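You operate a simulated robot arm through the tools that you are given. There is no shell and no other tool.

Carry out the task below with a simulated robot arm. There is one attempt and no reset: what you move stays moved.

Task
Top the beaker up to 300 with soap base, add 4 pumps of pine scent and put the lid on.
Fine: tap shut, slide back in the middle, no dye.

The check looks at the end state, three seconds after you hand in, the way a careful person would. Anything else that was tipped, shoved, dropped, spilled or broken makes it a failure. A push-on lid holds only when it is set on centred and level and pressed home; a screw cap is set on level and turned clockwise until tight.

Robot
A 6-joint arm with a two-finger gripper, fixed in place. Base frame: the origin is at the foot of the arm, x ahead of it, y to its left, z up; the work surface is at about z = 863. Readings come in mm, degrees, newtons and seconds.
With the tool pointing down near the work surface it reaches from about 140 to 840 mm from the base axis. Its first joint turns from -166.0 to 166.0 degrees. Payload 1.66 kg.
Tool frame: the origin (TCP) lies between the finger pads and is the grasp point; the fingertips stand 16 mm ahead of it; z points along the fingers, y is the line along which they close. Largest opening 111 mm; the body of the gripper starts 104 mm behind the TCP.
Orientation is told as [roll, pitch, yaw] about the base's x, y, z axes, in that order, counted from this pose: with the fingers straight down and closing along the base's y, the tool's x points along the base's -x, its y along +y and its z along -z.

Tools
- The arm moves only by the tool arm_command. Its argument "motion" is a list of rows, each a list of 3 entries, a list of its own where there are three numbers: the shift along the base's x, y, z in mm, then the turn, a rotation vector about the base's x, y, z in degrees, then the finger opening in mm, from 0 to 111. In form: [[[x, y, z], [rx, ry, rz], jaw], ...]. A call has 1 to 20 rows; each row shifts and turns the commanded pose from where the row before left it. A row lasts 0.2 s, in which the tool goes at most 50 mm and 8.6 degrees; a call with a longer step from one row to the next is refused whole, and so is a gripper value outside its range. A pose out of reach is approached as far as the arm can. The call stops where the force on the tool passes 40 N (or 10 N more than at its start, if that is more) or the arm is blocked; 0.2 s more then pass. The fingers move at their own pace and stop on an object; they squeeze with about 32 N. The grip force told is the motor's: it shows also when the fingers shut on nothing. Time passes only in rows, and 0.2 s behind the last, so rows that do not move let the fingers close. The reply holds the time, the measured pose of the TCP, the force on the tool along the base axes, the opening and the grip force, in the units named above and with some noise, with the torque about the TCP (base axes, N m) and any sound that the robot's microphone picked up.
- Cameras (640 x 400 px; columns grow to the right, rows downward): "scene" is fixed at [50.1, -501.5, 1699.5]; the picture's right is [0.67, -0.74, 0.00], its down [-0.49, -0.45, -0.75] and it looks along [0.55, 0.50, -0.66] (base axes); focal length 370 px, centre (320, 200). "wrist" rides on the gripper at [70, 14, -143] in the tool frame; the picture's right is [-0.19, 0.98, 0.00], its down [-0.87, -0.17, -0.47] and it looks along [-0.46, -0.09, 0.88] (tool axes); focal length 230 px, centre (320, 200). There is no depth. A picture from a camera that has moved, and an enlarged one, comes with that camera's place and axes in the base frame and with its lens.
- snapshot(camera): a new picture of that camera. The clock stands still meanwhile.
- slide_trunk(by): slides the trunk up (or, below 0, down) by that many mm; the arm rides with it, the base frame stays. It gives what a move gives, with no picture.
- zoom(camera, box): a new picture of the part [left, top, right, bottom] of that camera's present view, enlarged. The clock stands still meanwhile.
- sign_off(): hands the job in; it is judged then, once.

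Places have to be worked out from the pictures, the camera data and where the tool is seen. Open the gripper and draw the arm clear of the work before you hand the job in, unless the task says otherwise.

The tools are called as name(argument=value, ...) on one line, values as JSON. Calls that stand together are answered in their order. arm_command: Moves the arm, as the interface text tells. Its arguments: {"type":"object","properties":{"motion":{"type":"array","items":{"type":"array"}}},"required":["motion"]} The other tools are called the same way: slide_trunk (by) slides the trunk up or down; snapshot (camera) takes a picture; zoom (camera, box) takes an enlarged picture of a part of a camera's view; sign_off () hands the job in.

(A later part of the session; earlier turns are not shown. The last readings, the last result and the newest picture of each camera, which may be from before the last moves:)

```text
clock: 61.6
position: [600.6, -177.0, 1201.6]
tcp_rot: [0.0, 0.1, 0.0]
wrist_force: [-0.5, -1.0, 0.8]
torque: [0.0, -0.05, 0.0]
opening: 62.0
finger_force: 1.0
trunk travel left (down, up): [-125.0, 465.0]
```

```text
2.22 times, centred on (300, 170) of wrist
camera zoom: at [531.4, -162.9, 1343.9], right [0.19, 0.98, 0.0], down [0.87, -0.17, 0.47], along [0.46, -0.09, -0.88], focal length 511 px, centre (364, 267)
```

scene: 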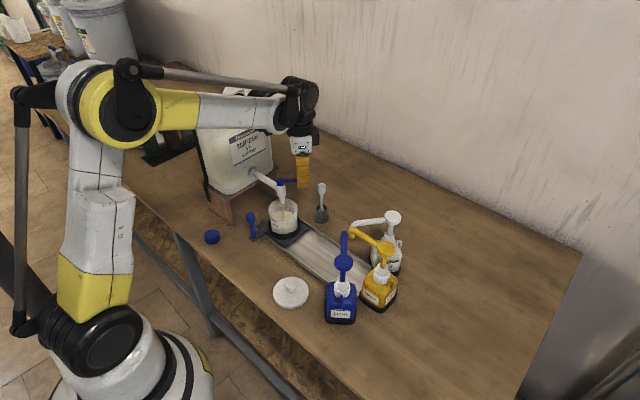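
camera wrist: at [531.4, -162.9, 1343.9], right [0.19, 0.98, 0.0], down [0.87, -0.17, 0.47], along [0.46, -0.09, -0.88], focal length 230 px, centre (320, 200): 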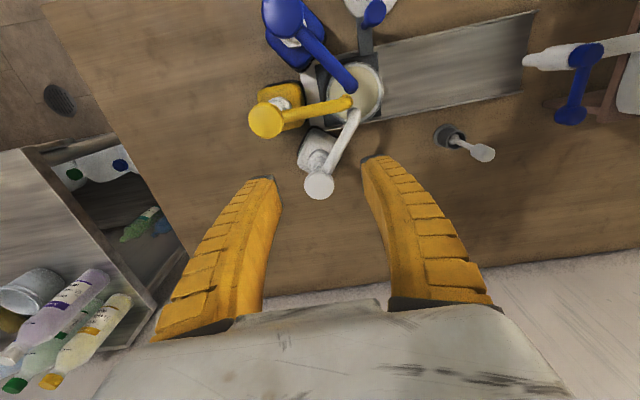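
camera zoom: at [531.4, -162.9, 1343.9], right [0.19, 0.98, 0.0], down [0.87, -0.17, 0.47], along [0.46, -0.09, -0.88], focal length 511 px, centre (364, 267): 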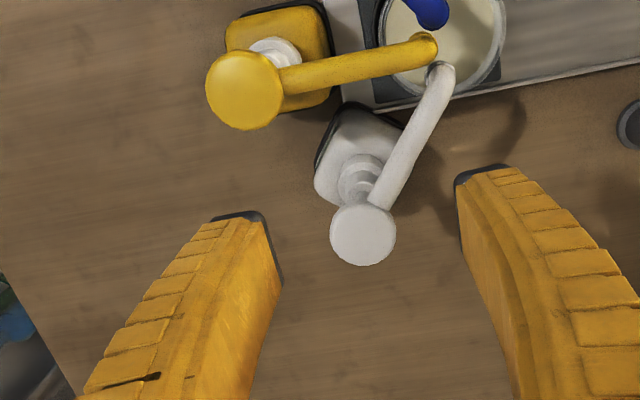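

The pine head is at about (663.5, -189, 1053). I close the fingers and go to just above its centre.

arm_command(motion=[[[32, -6, 0], [0, 0, 0], 30], [[30.5, -5.5, -10], [0, 0, 0], 0], [[0, 0, -35], [0, 0, 0], 0], [[0, 0, -35], [0, 0, 0], 0], [[0, 0, -25], [0, 0, 0], 0], [[0, 0, 0], [0, 0, 0], 0]])

snapshot(camera="wrist")

zoom(camera="scene", box=[330, 150, 430, 250])

```text
clock: 63.0
position: [663.7, -188.4, 1098.4]
tcp_rot: [-0.1, 0.2, 0.1]
wrist_force: [0.5, 0.6, 0.4]
torque: [0.01, 0.03, 0.04]
opening: 0.1
finger_force: 28.4
trunk travel left (down, up): [-125.0, 465.0]
```

```text
taken
camera wrist: at [594.1, -173.1, 1240.0], right [0.19, 0.98, 0.0], down [0.87, -0.17, 0.47], along [0.46, -0.09, -0.88], focal length 230 px, centre (320, 200)
```

wrist: 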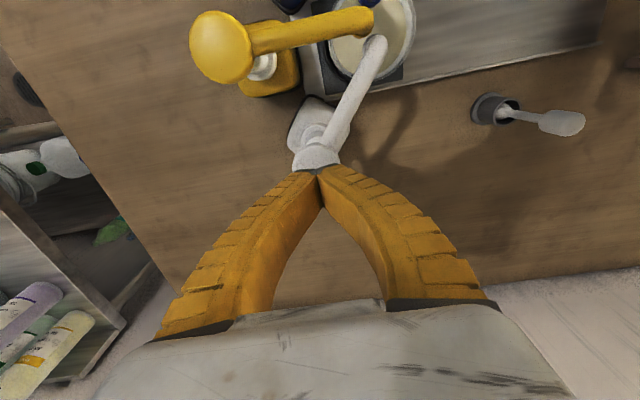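

```text
4.00 times, centred on (380, 200) of scene
camera zoom: at [50.1, -501.5, 1699.5], right [0.67, -0.74, 0.0], down [-0.49, -0.45, -0.75], along [0.55, 0.5, -0.66], focal length 1480 px, centre (80, 200)
```

zoom: 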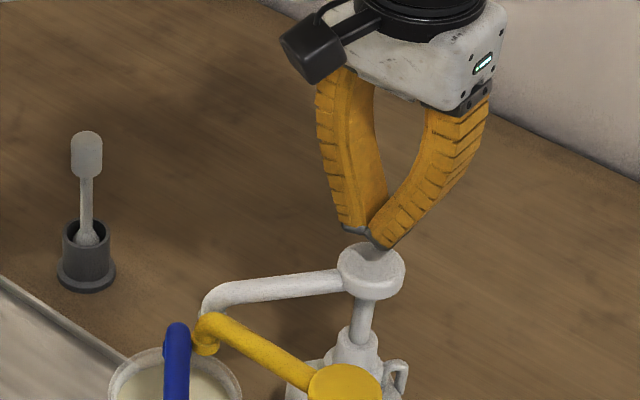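

The fingertips are centred some 25 mm over the head. I press down in gentle steps to find contact and feel the spring.

arm_command(motion=[[[0, 0, -12], [0, 0, 0], 0], [[0, 0, -10], [0, 0, 0], 0], [[0, 0, -4], [0, 0, 0], 0], [[0, 0, -3], [0, 0, 0], 0], [[0, 0, -3], [0, 0, 0], 0]])

zoom(camera="scene", box=[330, 180, 430, 280])

```text
clock: 64.2
position: [663.1, -188.4, 1065.5]
tcp_rot: [-0.1, 0.1, 0.0]
wrist_force: [1.5, 0.4, 2.3]
torque: [0.02, -0.04, 0.0]
opening: 5.9
finger_force: 28.8
trunk travel left (down, up): [-125.0, 465.0]
```

```text
4.00 times, centred on (380, 230) of scene
camera zoom: at [50.1, -501.5, 1699.5], right [0.67, -0.74, 0.0], down [-0.49, -0.45, -0.75], along [0.55, 0.5, -0.66], focal length 1480 px, centre (80, 80)
```

zoom: 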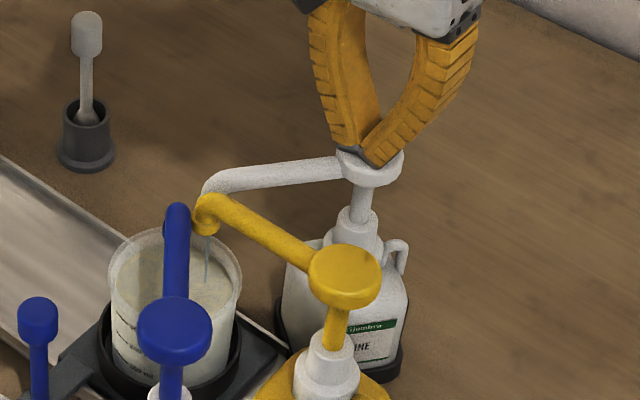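

Pine is already coming from the spout as the head goes down. I continue the stroke to the bottom.

arm_command(motion=[[[0, 0, -3], [0, 0, 0], 0], [[0, 0, -3], [0, 0, 0], 0], [[0, 0, -3], [0, 0, 0], 0], [[0, 0, -3], [0, 0, 0], 0], [[0, 0, -3], [0, 0, 0], 0]])

zoom(camera="scene", box=[330, 180, 430, 280])

```text
clock: 65.4
position: [661.7, -189.0, 1051.2]
tcp_rot: [0.0, 0.1, 0.0]
wrist_force: [1.1, -2.1, 5.4]
torque: [0.01, 0.0, 0.01]
opening: 6.1
finger_force: 28.4
trunk travel left (down, up): [-125.0, 465.0]
```

```text
4.00 times, centred on (380, 230) of scene
camera zoom: at [50.1, -501.5, 1699.5], right [0.67, -0.74, 0.0], down [-0.49, -0.45, -0.75], along [0.55, 0.5, -0.66], focal length 1480 px, centre (80, 80)
```

zoom: 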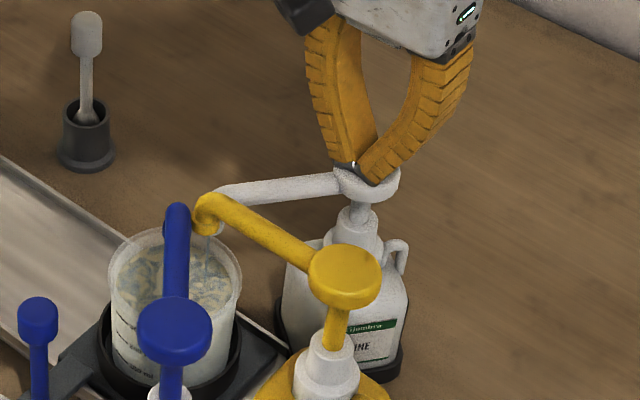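

The head is about 15 mm down with low force. I press on until it bottoms.

arm_command(motion=[[[0, 0, -3], [0, 0, 0], 0], [[0, 0, -3], [0, 0, 0], 0], [[0, 0, -3], [0, 0, 0], 0], [[0, 0, -3], [0, 0, 0], 0]])

zoom(camera="scene", box=[330, 180, 430, 280])

```text
clock: 66.4
position: [661.1, -188.2, 1037.8]
tcp_rot: [-0.1, 0.1, -0.1]
wrist_force: [-3.1, -0.5, 6.5]
torque: [0.02, 0.0, 0.01]
opening: 6.0
finger_force: 29.1
trunk travel left (down, up): [-125.0, 465.0]
```

```text
4.00 times, centred on (380, 230) of scene
camera zoom: at [50.1, -501.5, 1699.5], right [0.67, -0.74, 0.0], down [-0.49, -0.45, -0.75], along [0.55, 0.5, -0.66], focal length 1480 px, centre (80, 80)
```

zoom: 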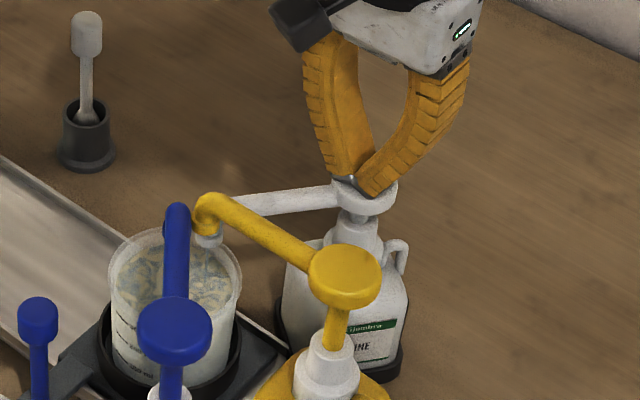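

The head is near the collar; I go a few more millimetres to confirm the bottom of the stroke.

arm_command(motion=[[[0, 0, -2], [0, 0, 0], 0], [[0, 0, -2], [0, 0, 0], 0], [[0, 0, -1], [0, 0, 0], 0]])

zoom(camera="scene", box=[340, 200, 410, 270])

```text
clock: 67.2
position: [662.0, -188.7, 1033.4]
tcp_rot: [0.0, 0.0, 0.0]
wrist_force: [0.6, -1.8, 7.6]
torque: [0.01, -0.03, -0.02]
opening: 5.9
finger_force: 28.8
trunk travel left (down, up): [-125.0, 465.0]
```

```text
5.71 times, centred on (375, 235) of scene
camera zoom: at [50.1, -501.5, 1699.5], right [0.67, -0.74, 0.0], down [-0.49, -0.45, -0.75], along [0.55, 0.5, -0.66], focal length 2114 px, centre (6, 0)
```

zoom: 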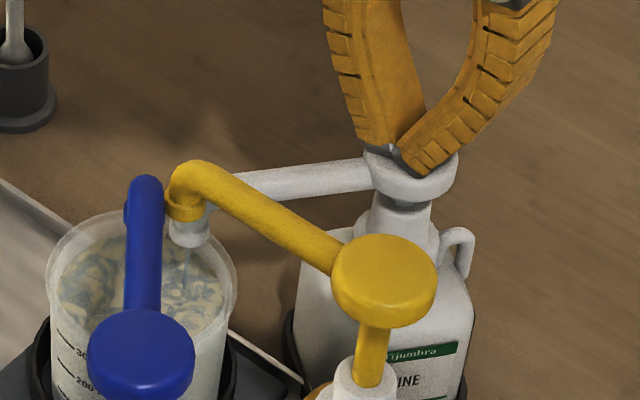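

It is still dispensing, so the stroke isn't finished. I continue down.

arm_command(motion=[[[0, 0, -2], [0, 0, 0], 0], [[0, 0, -2], [0, 0, 0], 0], [[0, 0, -2], [0, 0, 0], 0], [[0, 0, -2], [0, 0, 0], 0]])

zoom(camera="scene", box=[340, 200, 410, 270])

```text
clock: 68.2
position: [660.2, -188.0, 1026.7]
tcp_rot: [-0.1, 0.0, 0.0]
wrist_force: [5.2, -0.2, 20.2]
torque: [-0.02, -0.04, 0.04]
opening: 6.1
finger_force: 28.7
trunk travel left (down, up): [-125.0, 465.0]
```

```text
5.71 times, centred on (375, 235) of scene
camera zoom: at [50.1, -501.5, 1699.5], right [0.67, -0.74, 0.0], down [-0.49, -0.45, -0.75], along [0.55, 0.5, -0.66], focal length 2114 px, centre (6, 0)
```

zoom: 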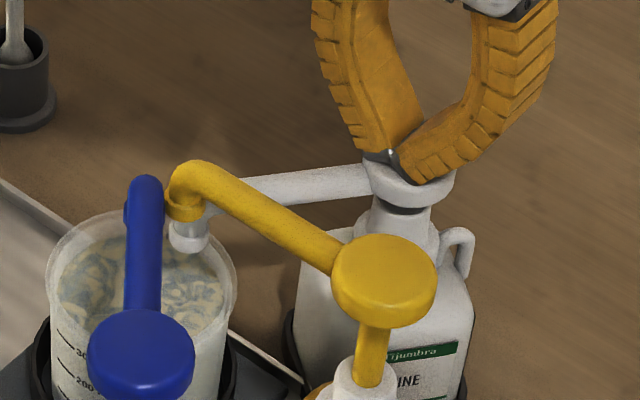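

The force jumped to 20 N and the stream stopped, so the pump is bottomed: one full stroke. I press a hair more to be certain, then release fully and let it return.

arm_command(motion=[[[0, 0, -2], [0, 0, 0], 0], [[0, 0, 0], [0, 0, 0], 0], [[0, 0, 4], [0, 0, 0], 0], [[0, 0, 8], [0, 0, 0], 0], [[0, 0, 10], [0, 0, 0], 0], [[0, 0, 10], [0, 0, 0], 0], [[0, 0, 10], [0, 0, 0], 0], [[0, 0, 10], [0, 0, 0], 0], [[0, 0, 10], [0, 0, 0], 0], [[0, 0, 0], [0, 0, 0], 0], [[0, 0, 0], [0, 0, 0], 0]])

zoom(camera="scene", box=[330, 180, 430, 280])

snapshot(camera="wrist")

```text
clock: 70.6
position: [661.5, -187.2, 1085.8]
tcp_rot: [0.0, 0.2, 0.0]
wrist_force: [-0.5, 0.1, -0.3]
torque: [-0.01, 0.01, -0.03]
opening: 0.1
finger_force: 28.2
trunk travel left (down, up): [-125.0, 465.0]
```

```text
4.00 times, centred on (380, 230) of scene
camera zoom: at [50.1, -501.5, 1699.5], right [0.67, -0.74, 0.0], down [-0.49, -0.45, -0.75], along [0.55, 0.5, -0.66], focal length 1480 px, centre (80, 80)
```

zoom: 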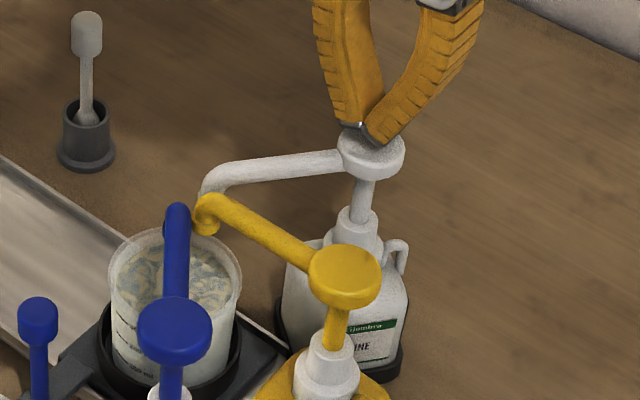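

```text
taken
camera wrist: at [592.3, -173.4, 1228.3], right [0.19, 0.98, 0.0], down [0.87, -0.17, 0.47], along [0.46, -0.09, -0.88], focal length 230 px, centre (320, 200)
```

wrist: 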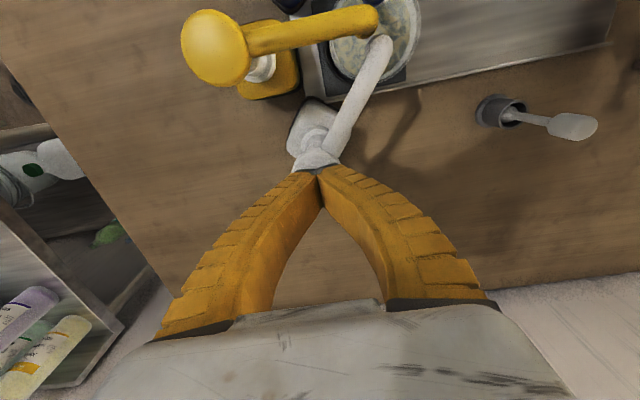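

The head is back at full height. I do the second stroke in one smooth press, hold and release.

arm_command(motion=[[[0, 0, -10], [0, 0, 0], 0], [[0, 0, -6], [0, 0, 0], 0], [[0, 0, -6], [0, 0, 0], 0], [[0, 0, -6], [0, 0, 0], 0], [[0, 0, -6], [0, 0, 0], 0], [[0, 0, -6], [0, 0, 0], 0], [[0, 0, -6], [0, 0, 0], 0], [[0, 0, -5], [0, 0, 0], 0], [[0, 0, -4], [0, 0, 0], 0], [[0, 0, -4], [0, 0, 0], 0], [[0, 0, -3], [0, 0, 0], 0], [[0, 0, 0], [0, 0, 0], 0]])

zoom(camera="scene", box=[330, 180, 430, 280])

```text
clock: 73.2
position: [661.0, -188.1, 1025.8]
tcp_rot: [0.1, 0.0, 0.1]
wrist_force: [3.4, -0.9, 25.5]
torque: [-0.03, 0.0, -0.03]
opening: 5.9
finger_force: 28.6
trunk travel left (down, up): [-125.0, 465.0]
```

```text
4.00 times, centred on (380, 230) of scene
camera zoom: at [50.1, -501.5, 1699.5], right [0.67, -0.74, 0.0], down [-0.49, -0.45, -0.75], along [0.55, 0.5, -0.66], focal length 1480 px, centre (80, 80)
```

zoom: 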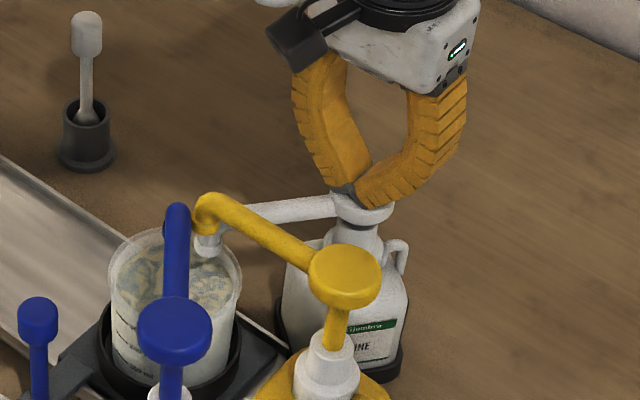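

Bottomed at 25 N: second stroke done. I release fully, re-centring by about 2 mm in x.

arm_command(motion=[[[0, 0, 4], [0, 0, 0], 0], [[0, 0, 8], [0, 0, 0], 0], [[0, 0, 10], [0, 0, 0], 0], [[0, 0, 10], [0, 0, 0], 0], [[0, 0, 10], [0, 0, 0], 0], [[0, 0, 10], [0, 0, 0], 0], [[2, 0, 12], [0, 0, 0], 0], [[0, 0, 0], [0, 0, 0], 0], [[0, 0, 0], [0, 0, 0], 0]])

zoom(camera="scene", box=[330, 180, 430, 280])

zoom(camera="wrist", box=[260, 60, 440, 200])

```text
clock: 75.2
position: [664.6, -190.1, 1087.5]
tcp_rot: [-0.1, 0.1, -0.1]
wrist_force: [0.8, -0.1, -0.3]
torque: [-0.03, 0.0, 0.02]
opening: 0.0
finger_force: 28.4
trunk travel left (down, up): [-125.0, 465.0]
```

```text
4.00 times, centred on (380, 230) of scene
camera zoom: at [50.1, -501.5, 1699.5], right [0.67, -0.74, 0.0], down [-0.49, -0.45, -0.75], along [0.55, 0.5, -0.66], focal length 1480 px, centre (80, 80)
```

zoom: 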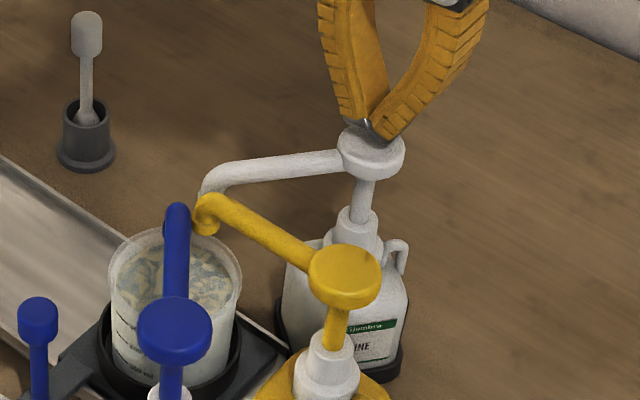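

```text
2.86 times, centred on (350, 130) of wrist
camera zoom: at [595.0, -174.8, 1230.3], right [0.19, 0.98, 0.0], down [0.87, -0.17, 0.47], along [0.46, -0.09, -0.88], focal length 657 px, centre (234, 400)
```

zoom: 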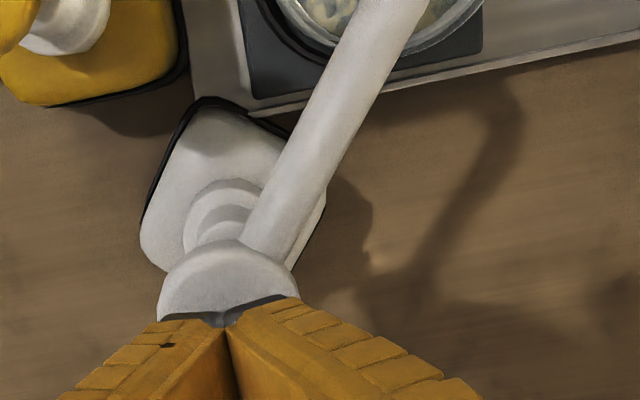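

Returned fully and centred at (665, -189). Third stroke now.

arm_command(motion=[[[0, 0, -12], [0, 0, 0], 0], [[0, 0, -6], [0, 0, 0], 0], [[0, 0, -6], [0, 0, 0], 0], [[0, 0, -6], [0, 0, 0], 0], [[0, 0, -6], [0, 0, 0], 0], [[0, 0, -6], [0, 0, 0], 0], [[0, 0, -6], [0, 0, 0], 0], [[0, 0, -5], [0, 0, 0], 0], [[0, 0, -4], [0, 0, 0], 0], [[0, 0, -4], [0, 0, 0], 0], [[0, 0, -3], [0, 0, 0], 0], [[0, 0, 0], [0, 0, 0], 0]])

zoom(camera="scene", box=[330, 180, 430, 280])

```text
clock: 77.8
position: [661.8, -187.4, 1024.1]
tcp_rot: [0.0, 0.1, 0.1]
wrist_force: [6.3, -1.0, 26.9]
torque: [0.02, -0.02, -0.01]
opening: 6.2
finger_force: 28.1
trunk travel left (down, up): [-125.0, 465.0]
```

```text
4.00 times, centred on (380, 230) of scene
camera zoom: at [50.1, -501.5, 1699.5], right [0.67, -0.74, 0.0], down [-0.49, -0.45, -0.75], along [0.55, 0.5, -0.66], focal length 1480 px, centre (80, 80)
```

zoom: 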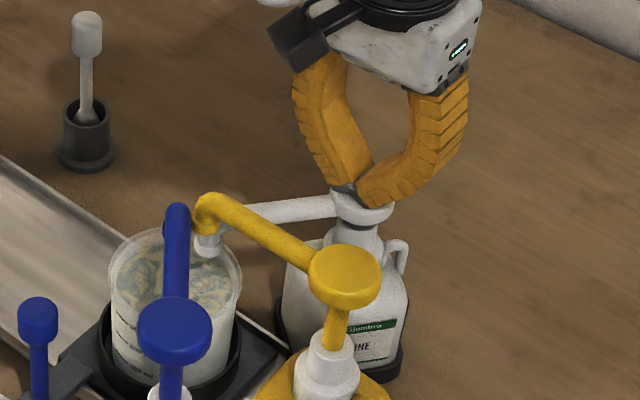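

Bottomed at 27 N: third stroke done. I release and let it return.

arm_command(motion=[[[0, 0, 4], [0, 0, 0], 0], [[0, 0, 8], [0, 0, 0], 0], [[0, 0, 10], [0, 0, 0], 0], [[0, 0, 10], [0, 0, 0], 0], [[0, 0, 10], [0, 0, 0], 0], [[0, 0, 10], [0, 0, 0], 0], [[0, 0, 12], [0, 0, 0], 0], [[0, 0, 0], [0, 0, 0], 0], [[0, 0, 0], [0, 0, 0], 0]])

zoom(camera="scene", box=[330, 180, 430, 280])

zoom(camera="wrist", box=[260, 60, 440, 200])

```text
clock: 79.8
position: [664.0, -188.6, 1087.4]
tcp_rot: [0.1, 0.1, 0.1]
wrist_force: [0.3, -0.4, 0.0]
torque: [0.02, 0.01, -0.04]
opening: 0.0
finger_force: 28.6
trunk travel left (down, up): [-125.0, 465.0]
```

```text
4.00 times, centred on (380, 230) of scene
camera zoom: at [50.1, -501.5, 1699.5], right [0.67, -0.74, 0.0], down [-0.49, -0.45, -0.75], along [0.55, 0.5, -0.66], focal length 1480 px, centre (80, 80)
```

zoom: 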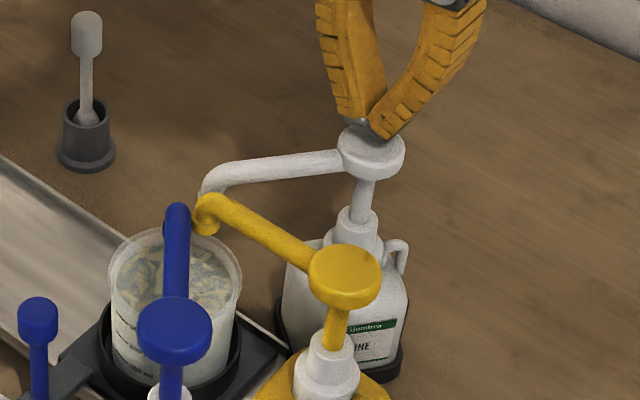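

```text
2.86 times, centred on (350, 130) of wrist
camera zoom: at [594.8, -173.4, 1230.0], right [0.19, 0.98, 0.0], down [0.87, -0.17, 0.47], along [0.46, -0.09, -0.88], focal length 657 px, centre (234, 400)
```

zoom: 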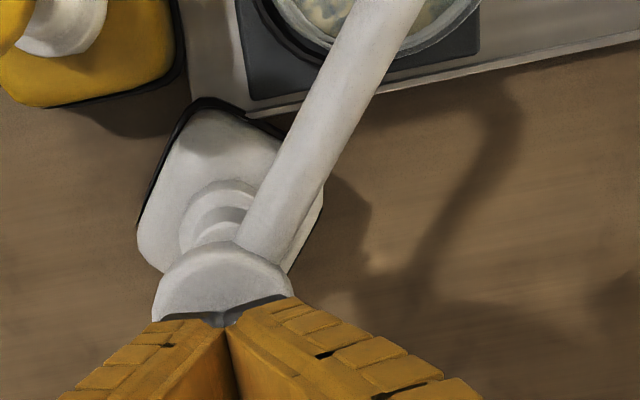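

The pump is back at the top. Fourth and last stroke.

arm_command(motion=[[[0, 0, -12], [0, 0, 0], 0], [[0, 0, -6], [0, 0, 0], 0], [[0, 0, -6], [0, 0, 0], 0], [[0, 0, -6], [0, 0, 0], 0], [[0, 0, -6], [0, 0, 0], 0], [[0, 0, -6], [0, 0, 0], 0], [[0, 0, -6], [0, 0, 0], 0], [[0, 0, -5], [0, 0, 0], 0], [[0, 0, -4], [0, 0, 0], 0], [[0, 0, -4], [0, 0, 0], 0], [[0, 0, -3], [0, 0, 0], 0], [[0, 0, 0], [0, 0, 0], 0]])

zoom(camera="scene", box=[330, 180, 430, 280])

```text
clock: 82.4
position: [662.5, -188.4, 1024.9]
tcp_rot: [0.0, 0.0, 0.0]
wrist_force: [4.9, 0.7, 24.9]
torque: [-0.02, -0.02, 0.06]
opening: 6.0
finger_force: 28.2
trunk travel left (down, up): [-125.0, 465.0]
```

```text
4.00 times, centred on (380, 230) of scene
camera zoom: at [50.1, -501.5, 1699.5], right [0.67, -0.74, 0.0], down [-0.49, -0.45, -0.75], along [0.55, 0.5, -0.66], focal length 1480 px, centre (80, 80)
```

zoom: 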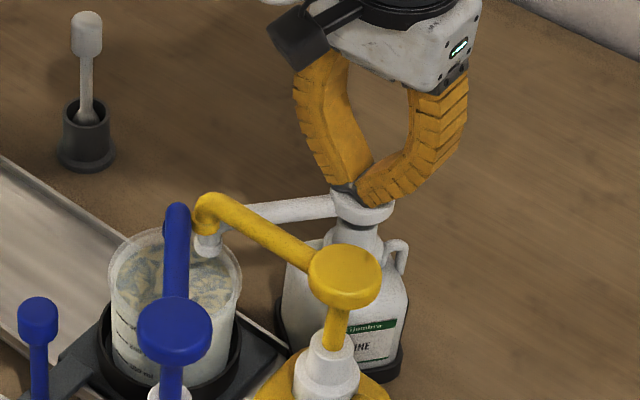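

Fourth stroke bottomed. I release, rise well clear, and check the beaker and pump.

arm_command(motion=[[[0, 0, 4], [0, 0, 0], 0], [[0, 0, 8], [0, 0, 0], 0], [[0, 0, 10], [0, 0, 0], 0], [[0, 0, 10], [0, 0, 0], 0], [[0, 0, 10], [0, 0, 0], 0], [[0, 0, 12], [0, 0, 0], 0], [[0, 0, 20], [0, 0, 0], 0], [[0, 0, 40], [0, 0, 0], 0], [[0, 0, 40], [0, 0, 0], 30], [[0, 0, 24], [0, 0, 0], 60], [[-40, 20, 0], [0, 0, 0], 60], [[-40, 20, 0], [0, 0, 0], 60], [[-40, 20, 0], [0, 0, 0], 60], [[-40, 20, 0], [0, 0, 0], 60], [[-34, 28, 0], [0, 0, 0], 60], [[0, 0, 0], [0, 0, 0], 60]])

snapshot(camera="wrist")

zoom(camera="scene", box=[280, 190, 420, 320])

```text
clock: 85.8
position: [469.1, -78.7, 1202.9]
tcp_rot: [0.0, 0.1, 0.0]
wrist_force: [0.2, -0.3, 0.2]
torque: [-0.07, -0.04, 0.01]
opening: 62.0
finger_force: 0.5
trunk travel left (down, up): [-125.0, 465.0]
```

```text
taken
camera wrist: at [399.4, -64.4, 1346.0], right [0.19, 0.98, 0.0], down [0.87, -0.17, 0.47], along [0.46, -0.09, -0.88], focal length 230 px, centre (320, 200)
```

wrist: 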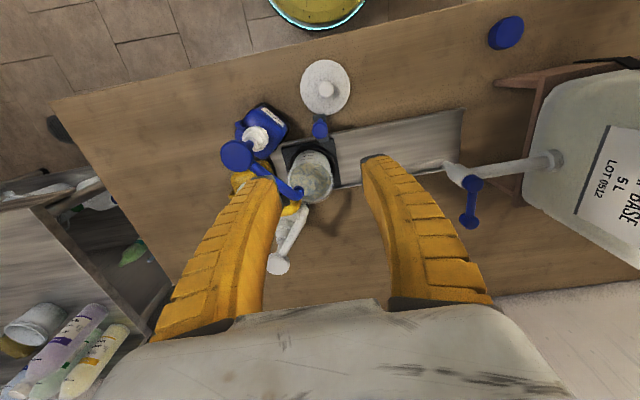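

```text
3.08 times, centred on (350, 255) of scene
camera zoom: at [50.1, -501.5, 1699.5], right [0.67, -0.74, 0.0], down [-0.49, -0.45, -0.75], along [0.55, 0.5, -0.66], focal length 1138 px, centre (228, 31)
```

zoom: 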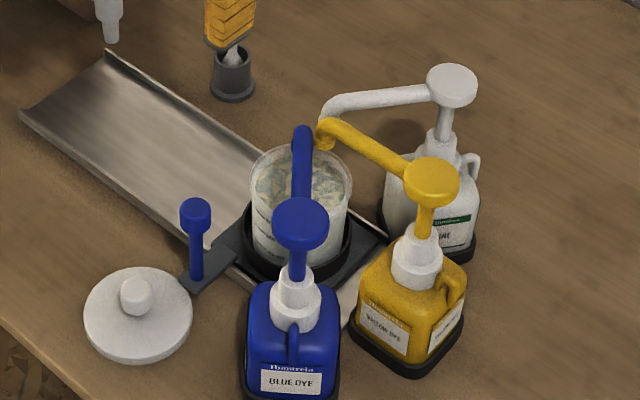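

The pine is in, nothing spilled, and the carriage is still at the stop. I locate the handle precisely to bring the slide back to the middle.

zoom(camera="wrist", box=[280, 50, 360, 150])

```text
4.00 times, centred on (320, 100) of wrist
camera zoom: at [399.4, -64.4, 1346.0], right [0.19, 0.98, 0.0], down [0.87, -0.17, 0.47], along [0.46, -0.09, -0.88], focal length 920 px, centre (320, 600)
```

zoom: 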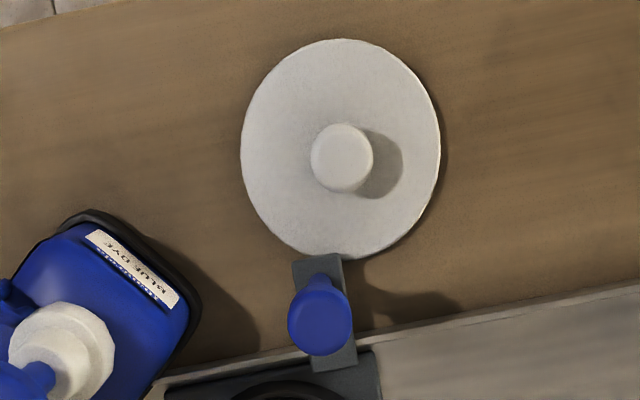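

The handle is at about (470.7, -78.7), i.e. 115 mm from its original middle spot of y ≈ 36.3. I lower around it with a modest opening and grip.

arm_command(motion=[[[1.5, 0.2, -40], [0, 0, 0], 50], [[0, 0, -48], [0, 0, 0], 50], [[0, 0, -48], [0, 0, 0], 50], [[0, 0, -48], [0, 0, 0], 50], [[0, 0, -40], [0, 0, 0], 50], [[0, 0, -20], [0, 0, 0], 50], [[0, 0, 0], [0, 0, 0], 50]])

snapshot(camera="wrist")

```text
clock: 87.4
position: [469.6, -81.9, 958.6]
tcp_rot: [0.1, 0.1, 0.0]
wrist_force: [0.3, -1.3, -0.1]
torque: [0.03, -0.01, -0.01]
opening: 52.2
finger_force: 1.4
trunk travel left (down, up): [-125.0, 465.0]
```

```text
taken
camera wrist: at [400.4, -66.4, 1101.0], right [0.19, 0.98, 0.0], down [0.87, -0.17, 0.47], along [0.46, -0.09, -0.88], focal length 230 px, centre (320, 200)
```

wrist: 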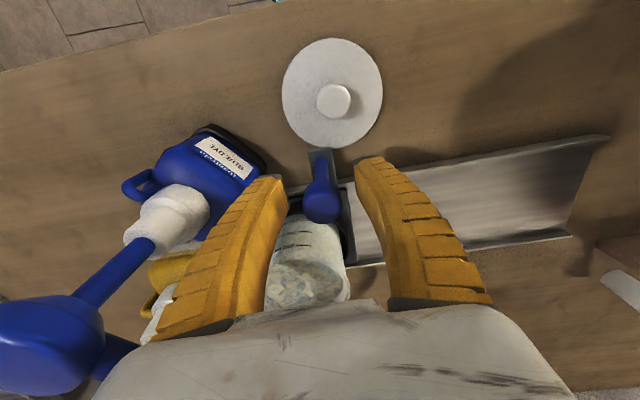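

I nudge 2 mm to centre and grip the knob, then slide back toward the middle.

arm_command(motion=[[[1, 2, 0], [0, 0, 0], 50], [[0, 0, 0], [0, 0, 0], 35], [[0, 0, 0], [0, 0, 0], 24], [[0, 0, 0], [0, 0, 0], 15], [[0, 0, 0], [0, 0, 0], 15], [[0, 2, 0], [0, 0, 0], 15], [[0, 4, 0], [0, 0, 0], 15], [[0, 6, 0], [0, 0, 0], 15], [[0, 8, 0], [0, 0, 0], 15], [[0, 8, 0], [0, 0, 0], 15], [[0, 8, 0], [0, 0, 0], 15], [[0, 8, 0], [0, 0, 0], 15], [[0, 6, 0], [0, 0, 0], 15], [[0, 4, 0], [0, 0, 0], 15], [[0, 2, 0], [0, 0, 0], 15], [[0, 0, 0], [0, 0, 0], 15]])

snapshot(camera="wrist")

zoom(camera="scene", box=[260, 180, 400, 310])

```text
clock: 90.8
position: [472.0, -21.7, 956.4]
tcp_rot: [-0.1, 0.1, 0.0]
wrist_force: [-10.0, -0.6, -16.7]
torque: [0.0, -0.09, -0.02]
opening: 19.2
finger_force: 33.9
trunk travel left (down, up): [-125.0, 465.0]
```

```text
taken
camera wrist: at [402.6, -7.0, 1100.1], right [0.19, 0.98, 0.0], down [0.87, -0.17, 0.47], along [0.46, -0.09, -0.88], focal length 230 px, centre (320, 200)
```

wrist: 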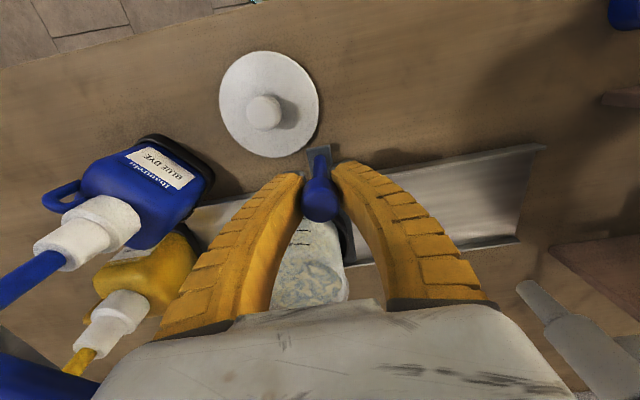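

```text
3.08 times, centred on (330, 245) of scene
camera zoom: at [50.1, -501.5, 1699.5], right [0.67, -0.74, 0.0], down [-0.49, -0.45, -0.75], along [0.55, 0.5, -0.66], focal length 1138 px, centre (289, 62)
```

zoom: 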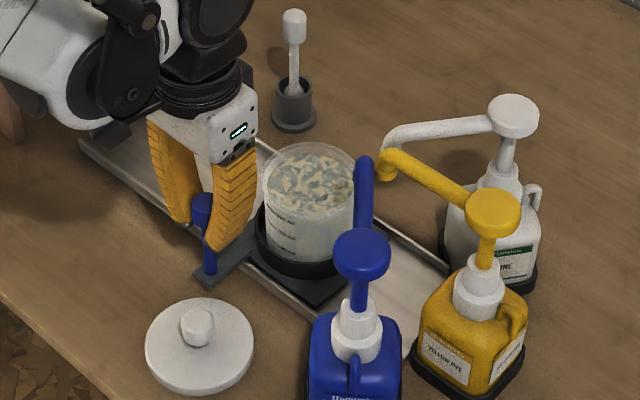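

The handle is at y ≈ -21.5 and the lid is unmoved. I ease x and z a little and slide the remaining 58 mm to the middle.

arm_command(motion=[[[-0.7, 0, -0.4], [0, 0, 0], 15], [[0, 2.8, 0], [0, 0, 0], 15], [[0, 5, 0], [0, 0, 0], 15], [[0, 7, 0], [0, 0, 0], 15], [[0, 8, 0], [0, 0, 0], 15], [[0, 8, 0], [0, 0, 0], 15], [[0, 8, 0], [0, 0, 0], 15], [[0, 8, 0], [0, 0, 0], 15], [[0, 6, 0], [0, 0, 0], 15], [[0, 3, 0], [0, 0, 0], 15], [[0, 2, 0], [0, 0, 0], 15], [[0, 0, 0], [0, 0, 0], 15]])

snapshot(camera="wrist")

zoom(camera="scene", box=[240, 160, 420, 340])

```text
clock: 93.4
position: [472.3, 36.2, 957.9]
tcp_rot: [0.0, 0.1, 0.0]
wrist_force: [6.9, -1.2, -2.9]
torque: [0.02, 0.15, -0.03]
opening: 18.9
finger_force: 33.8
trunk travel left (down, up): [-125.0, 465.0]
```

```text
taken
camera wrist: at [402.8, 50.1, 1099.6], right [0.19, 0.98, 0.0], down [0.87, -0.17, 0.47], along [0.46, -0.09, -0.88], focal length 230 px, centre (320, 200)
```

wrist: 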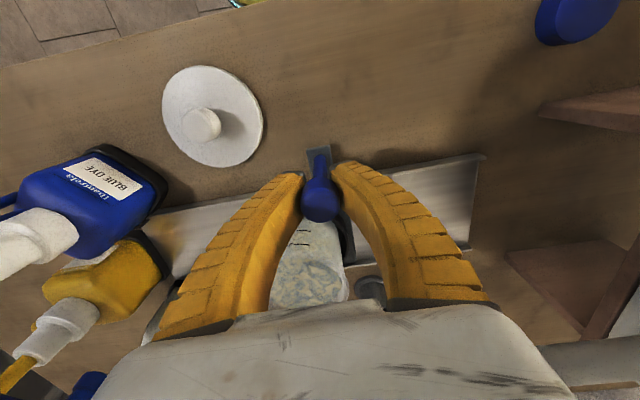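

```text
2.22 times, centred on (330, 250) of scene
camera zoom: at [50.1, -501.5, 1699.5], right [0.67, -0.74, 0.0], down [-0.49, -0.45, -0.75], along [0.55, 0.5, -0.66], focal length 822 px, centre (298, 89)
```

zoom: 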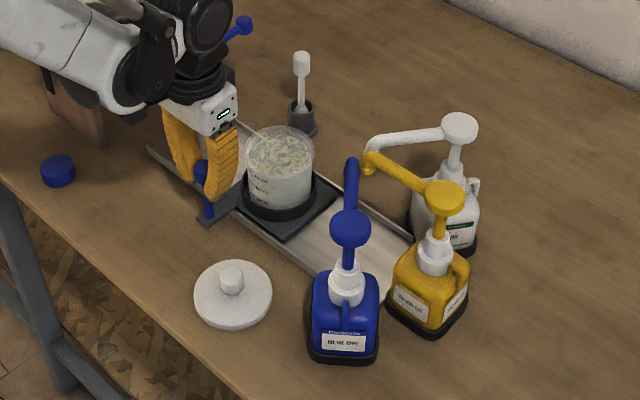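

The slide is back at its original middle position (handle y ≈ 36). I release it, rise, and take an overhead look to find the exact beaker centre relative to the handle.

arm_command(motion=[[[0, 0, 0], [0, 0, 0], 30], [[0, 0, 0], [0, 0, 0], 60], [[0, 0, 15], [0, 0, 0], 60], [[0, 0, 40], [0, 0, 0], 60], [[0, 0, 48], [0, 0, 0], 60], [[0, 0, 48], [0, 0, 0], 60], [[0, 0, 48], [0, 0, 0], 60], [[0, 0, 44], [0, 0, 0], 60], [[45, -12, 0], [0, 0, 0], 60], [[45, -12, 0], [0, 0, 0], 60], [[38, -12, 0], [0, 0, 0], 60], [[0, 0, 0], [0, 0, 0], 60]])

zoom(camera="wrist", box=[250, 0, 390, 160])

zoom(camera="scene", box=[255, 195, 355, 285])

```text
clock: 96.0
position: [601.2, -0.2, 1201.6]
tcp_rot: [0.0, 0.1, -0.1]
wrist_force: [-0.3, -0.5, 0.0]
torque: [-0.01, 0.08, 0.0]
opening: 62.1
finger_force: 0.9
trunk travel left (down, up): [-125.0, 465.0]
```

```text
2.50 times, centred on (320, 80) of wrist
camera zoom: at [532.8, 14.8, 1344.2], right [0.19, 0.98, 0.0], down [0.87, -0.17, 0.47], along [0.46, -0.09, -0.88], focal length 575 px, centre (320, 500)
```

zoom: 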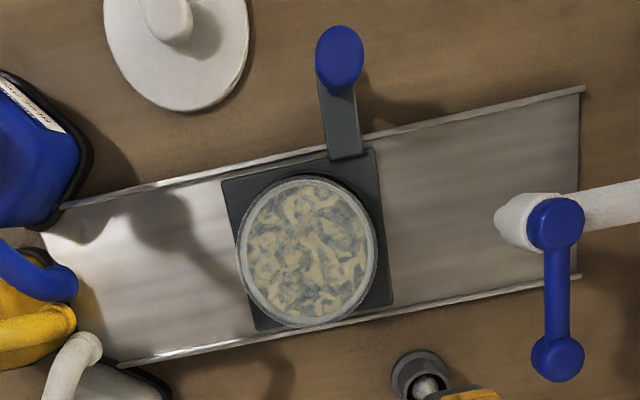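

```text
4.44 times, centred on (305, 240) of scene
camera zoom: at [50.1, -501.5, 1699.5], right [0.67, -0.74, 0.0], down [-0.49, -0.45, -0.75], along [0.55, 0.5, -0.66], focal length 1644 px, centre (387, 22)
```

zoom: 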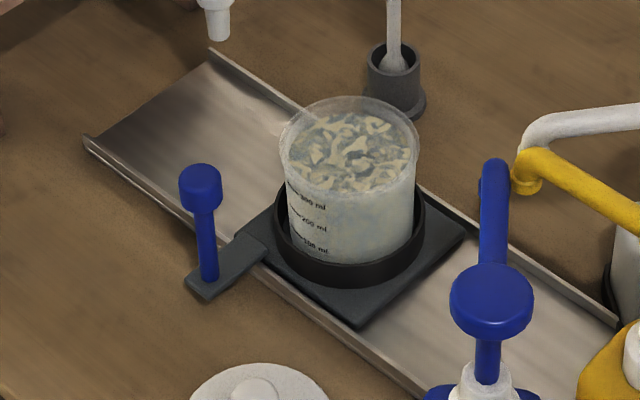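

I measure the rim more accurately with a tighter zoom from this overhead viewpoint.

zoom(camera="wrist", box=[280, 60, 350, 140])

zoom(camera="wrist", box=[300, 0, 360, 50])

```text
5.00 times, centred on (315, 100) of wrist
camera zoom: at [532.8, 14.8, 1344.2], right [0.19, 0.98, 0.0], down [0.87, -0.17, 0.47], along [0.46, -0.09, -0.88], focal length 1150 px, centre (345, 700)
```

zoom: 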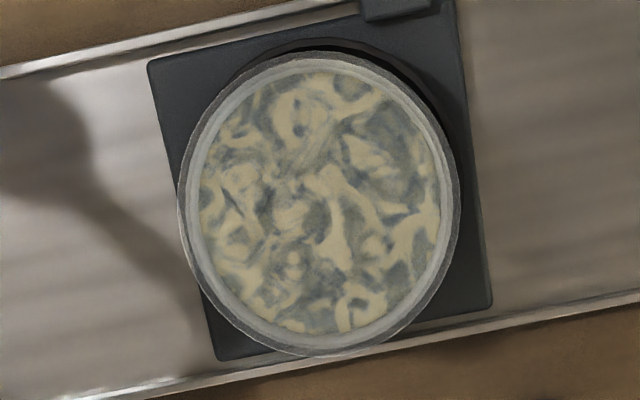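

```text
8.00 times, centred on (330, 25) of wrist
camera zoom: at [532.8, 14.8, 1344.2], right [0.19, 0.98, 0.0], down [0.87, -0.17, 0.47], along [0.46, -0.09, -0.88], focal length 1841 px, centre (240, 1600)
```

zoom: 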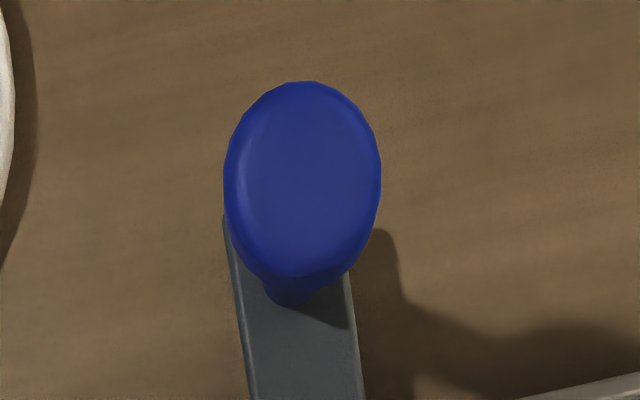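

The beaker centre comes out near (562–564, 0.5) with some camera-tilt uncertainty. I take two nadir views at different heights to cancel that bias.

arm_command(motion=[[[30, -15, 0], [0, 0, 0], 60], [[0, 0, 0], [0, 0, 0], 60], [[0, 0, 0], [0, 0, 0], 60]])

zoom(camera="wrist", box=[280, 40, 360, 120])

arm_command(motion=[[[0, 0, -40], [0, 0, 0], 60], [[0, 0, -40], [0, 0, 0], 60], [[0, 0, -40], [0, 0, 0], 60], [[0, 0, -30], [0, 0, 0], 60], [[0, 0, 0], [0, 0, 0], 60], [[0, 0, 0], [0, 0, 0], 60]])

zoom(camera="wrist", box=[250, 0, 390, 150])

```text
clock: 96.8
position: [631.3, -14.6, 1199.6]
tcp_rot: [0.0, 0.1, 0.0]
wrist_force: [-1.1, 0.6, 0.3]
torque: [-0.05, -0.05, 0.0]
opening: 61.8
finger_force: 1.4
trunk travel left (down, up): [-125.0, 465.0]
```

```text
5.00 times, centred on (320, 80) of wrist
camera zoom: at [561.1, -0.6, 1343.2], right [0.19, 0.98, 0.0], down [0.87, -0.17, 0.47], along [0.46, -0.09, -0.88], focal length 1150 px, centre (320, 800)
```

zoom: 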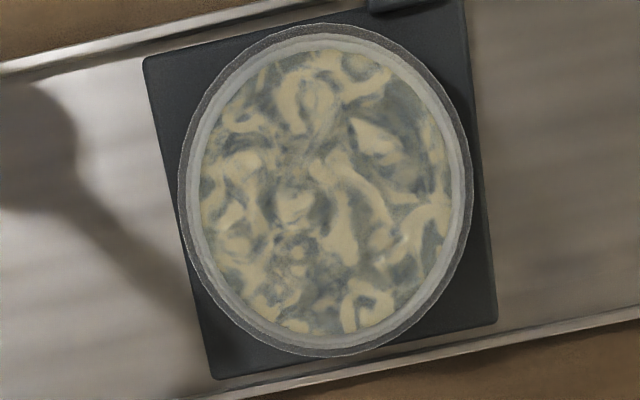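

```text
clock: 98.2
position: [628.9, -15.3, 1053.5]
tcp_rot: [-0.1, 0.1, 0.0]
wrist_force: [-1.7, 0.1, -0.3]
torque: [-0.02, 0.0, 0.01]
opening: 61.9
finger_force: 1.9
trunk travel left (down, up): [-125.0, 465.0]
```

```text
2.67 times, centred on (320, 75) of wrist
camera zoom: at [559.2, -0.8, 1196.6], right [0.19, 0.98, 0.0], down [0.87, -0.17, 0.47], along [0.46, -0.09, -0.88], focal length 614 px, centre (320, 533)
```

zoom: 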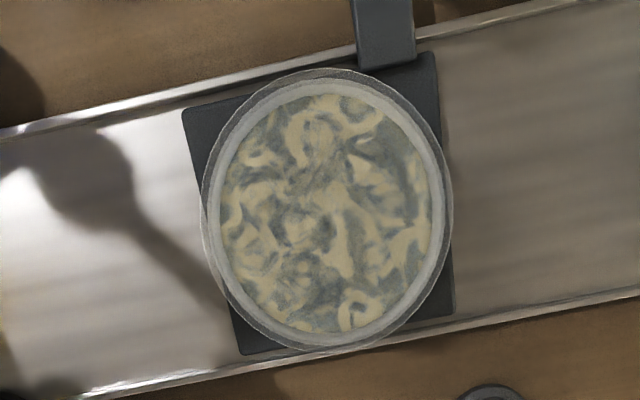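

Both nadir views agree: beaker centre ≈ (564.3, 0.4) with the rim near z = 960. Next I do the same kind of nadir view over the lid.

arm_command(motion=[[[0, 0, 45], [0, 0, 0], 60], [[0, 0, 45], [0, 0, 0], 60], [[-45, -15, 10], [0, 0, 0], 60], [[-45, -20, 0], [0, 0, 0], 60], [[-40, -20, 0], [0, 0, 0], 60], [[-10, -3, 0], [0, 0, 0], 60], [[0, 0, 0], [0, 0, 0], 60], [[0, 0, 0], [0, 0, 0], 60]])

zoom(camera="wrist", box=[270, 30, 370, 130])

```text
clock: 100.0
position: [489.5, -73.4, 1150.7]
tcp_rot: [0.1, 0.1, -0.1]
wrist_force: [0.5, 0.6, 0.0]
torque: [-0.01, -0.01, 0.0]
opening: 61.7
finger_force: 1.2
trunk travel left (down, up): [-125.0, 465.0]
```

```text
4.00 times, centred on (320, 80) of wrist
camera zoom: at [421.1, -58.5, 1293.9], right [0.19, 0.98, 0.0], down [0.87, -0.17, 0.47], along [0.46, -0.09, -0.88], focal length 920 px, centre (320, 680)
```

zoom: 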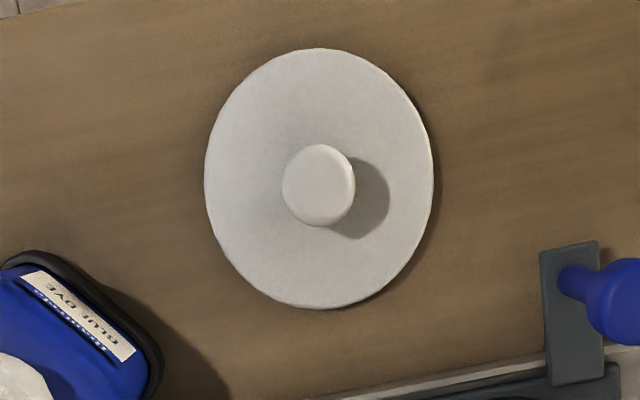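

Lid centre ≈ (419.2, -58.8), radius ≈ 47. I move above its knob and lower partway, then check the pose.

arm_command(motion=[[[-40, 7, -10], [0, 0, 0], 60], [[-32, 6.7, -40], [0, 0, 0], 60], [[0, 0, -48], [0, 0, 0], 60], [[0, 0, -48], [0, 0, 0], 60], [[0, 0, -40], [0, 0, 0], 60], [[0, 0, -20], [0, 0, 0], 60], [[0, 0, 0], [0, 0, 0], 60], [[0, 0, 0], [0, 0, 0], 60]])

snapshot(camera="wrist")

zoom(camera="scene", box=[240, 220, 340, 320])

```text
refused: row 2 steps farther than a row can; nothing moved
```

```text
taken
camera wrist: at [421.1, -58.5, 1293.9], right [0.19, 0.98, 0.0], down [0.87, -0.17, 0.47], along [0.46, -0.09, -0.88], focal length 230 px, centre (320, 200)
```

wrist: 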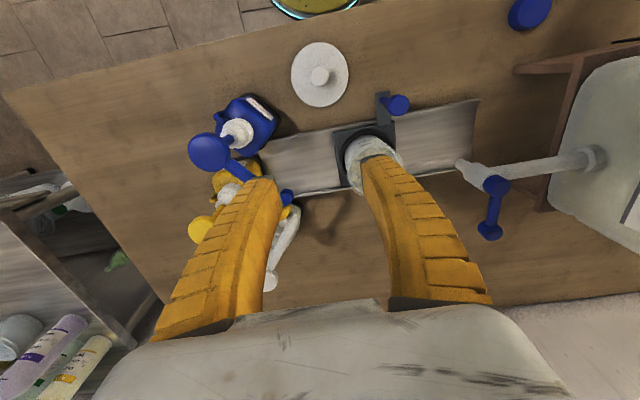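

```text
4.00 times, centred on (290, 270) of scene
camera zoom: at [50.1, -501.5, 1699.5], right [0.67, -0.74, 0.0], down [-0.49, -0.45, -0.75], along [0.55, 0.5, -0.66], focal length 1480 px, centre (440, -80)
```

zoom: 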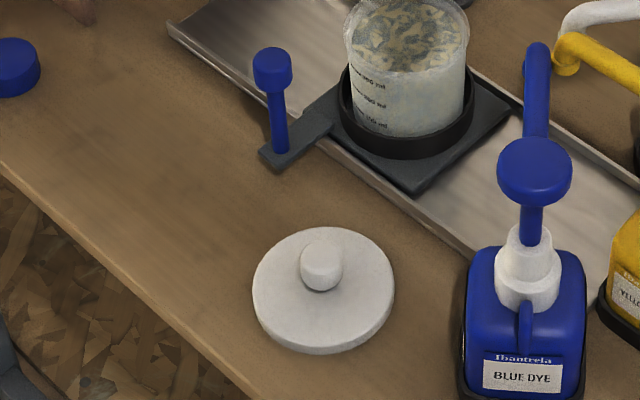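

One step was too long and the call was refused; I repeat with shorter steps.

arm_command(motion=[[[-36, 7, -10], [0, 0, 0], 60], [[-36, 6.7, -20], [0, 0, 0], 60], [[0, 0, -48], [0, 0, 0], 60], [[0, 0, -48], [0, 0, 0], 60], [[0, 0, -40], [0, 0, 0], 60], [[0, 0, -25], [0, 0, 0], 60], [[0, 0, 0], [0, 0, 0], 60], [[0, 0, 0], [0, 0, 0], 60]])

snapshot(camera="wrist")

zoom(camera="scene", box=[240, 220, 340, 320])

```text
clock: 101.8
position: [418.9, -58.7, 958.9]
tcp_rot: [0.1, 0.1, 0.0]
wrist_force: [-0.4, -0.9, 0.7]
torque: [0.04, -0.04, 0.0]
opening: 62.2
finger_force: 1.1
trunk travel left (down, up): [-125.0, 465.0]
```

```text
taken
camera wrist: at [349.8, -44.8, 1101.9], right [0.19, 0.98, 0.0], down [0.87, -0.17, 0.47], along [0.46, -0.09, -0.88], focal length 230 px, centre (320, 200)
```

wrist: 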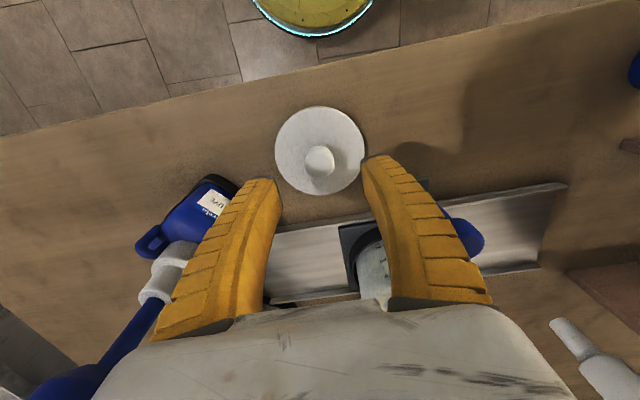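

```text
4.00 times, centred on (290, 270) of scene
camera zoom: at [50.1, -501.5, 1699.5], right [0.67, -0.74, 0.0], down [-0.49, -0.45, -0.75], along [0.55, 0.5, -0.66], focal length 1480 px, centre (440, -80)
```

zoom: 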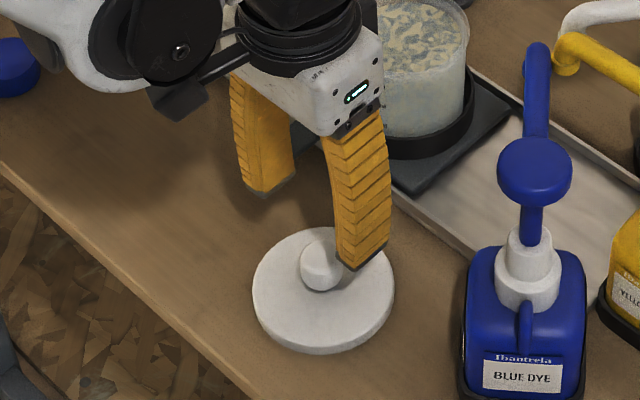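

Aligned over the knob at (419.8, -58.8). I lower so the tips are around the knob but still above the disc.

arm_command(motion=[[[-0.5, 0, -20], [0, 0, 0], 60], [[0, 0, -20], [0, 0, 0], 60], [[0, 0, -12], [0, 0, 0], 60], [[0, 0, -8], [0, 0, 0], 60], [[0, 0, 0], [0, 0, 0], 60], [[0, 0, 0], [0, 0, 0], 60]])

snapshot(camera="wrist")

zoom(camera="scene", box=[250, 230, 330, 310])

```text
clock: 103.2
position: [418.4, -58.8, 899.7]
tcp_rot: [0.0, 0.2, 0.0]
wrist_force: [0.3, 0.2, 0.2]
torque: [-0.01, 0.0, 0.0]
opening: 62.1
finger_force: 1.5
trunk travel left (down, up): [-125.0, 465.0]
```

```text
taken
camera wrist: at [348.0, -44.2, 1042.2], right [0.19, 0.98, 0.0], down [0.87, -0.17, 0.47], along [0.46, -0.09, -0.88], focal length 230 px, centre (320, 200)
```

wrist: 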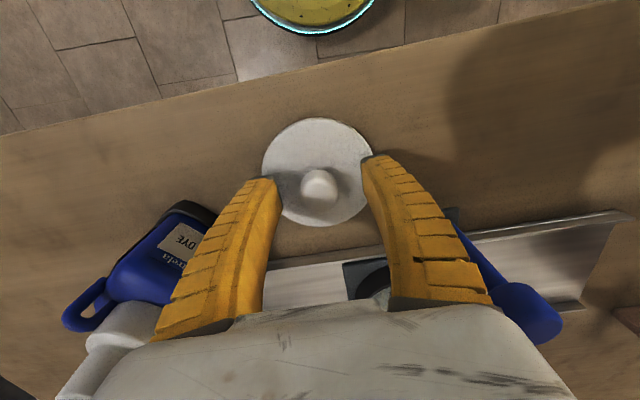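

```text
5.00 times, centred on (290, 270) of scene
camera zoom: at [50.1, -501.5, 1699.5], right [0.67, -0.74, 0.0], down [-0.49, -0.45, -0.75], along [0.55, 0.5, -0.66], focal length 1849 px, centre (470, -150)
```

zoom: 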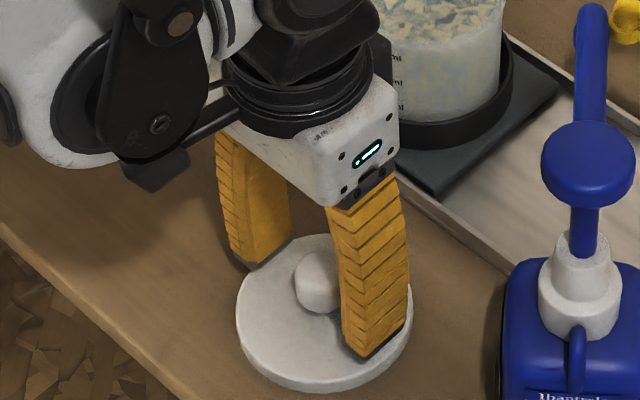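

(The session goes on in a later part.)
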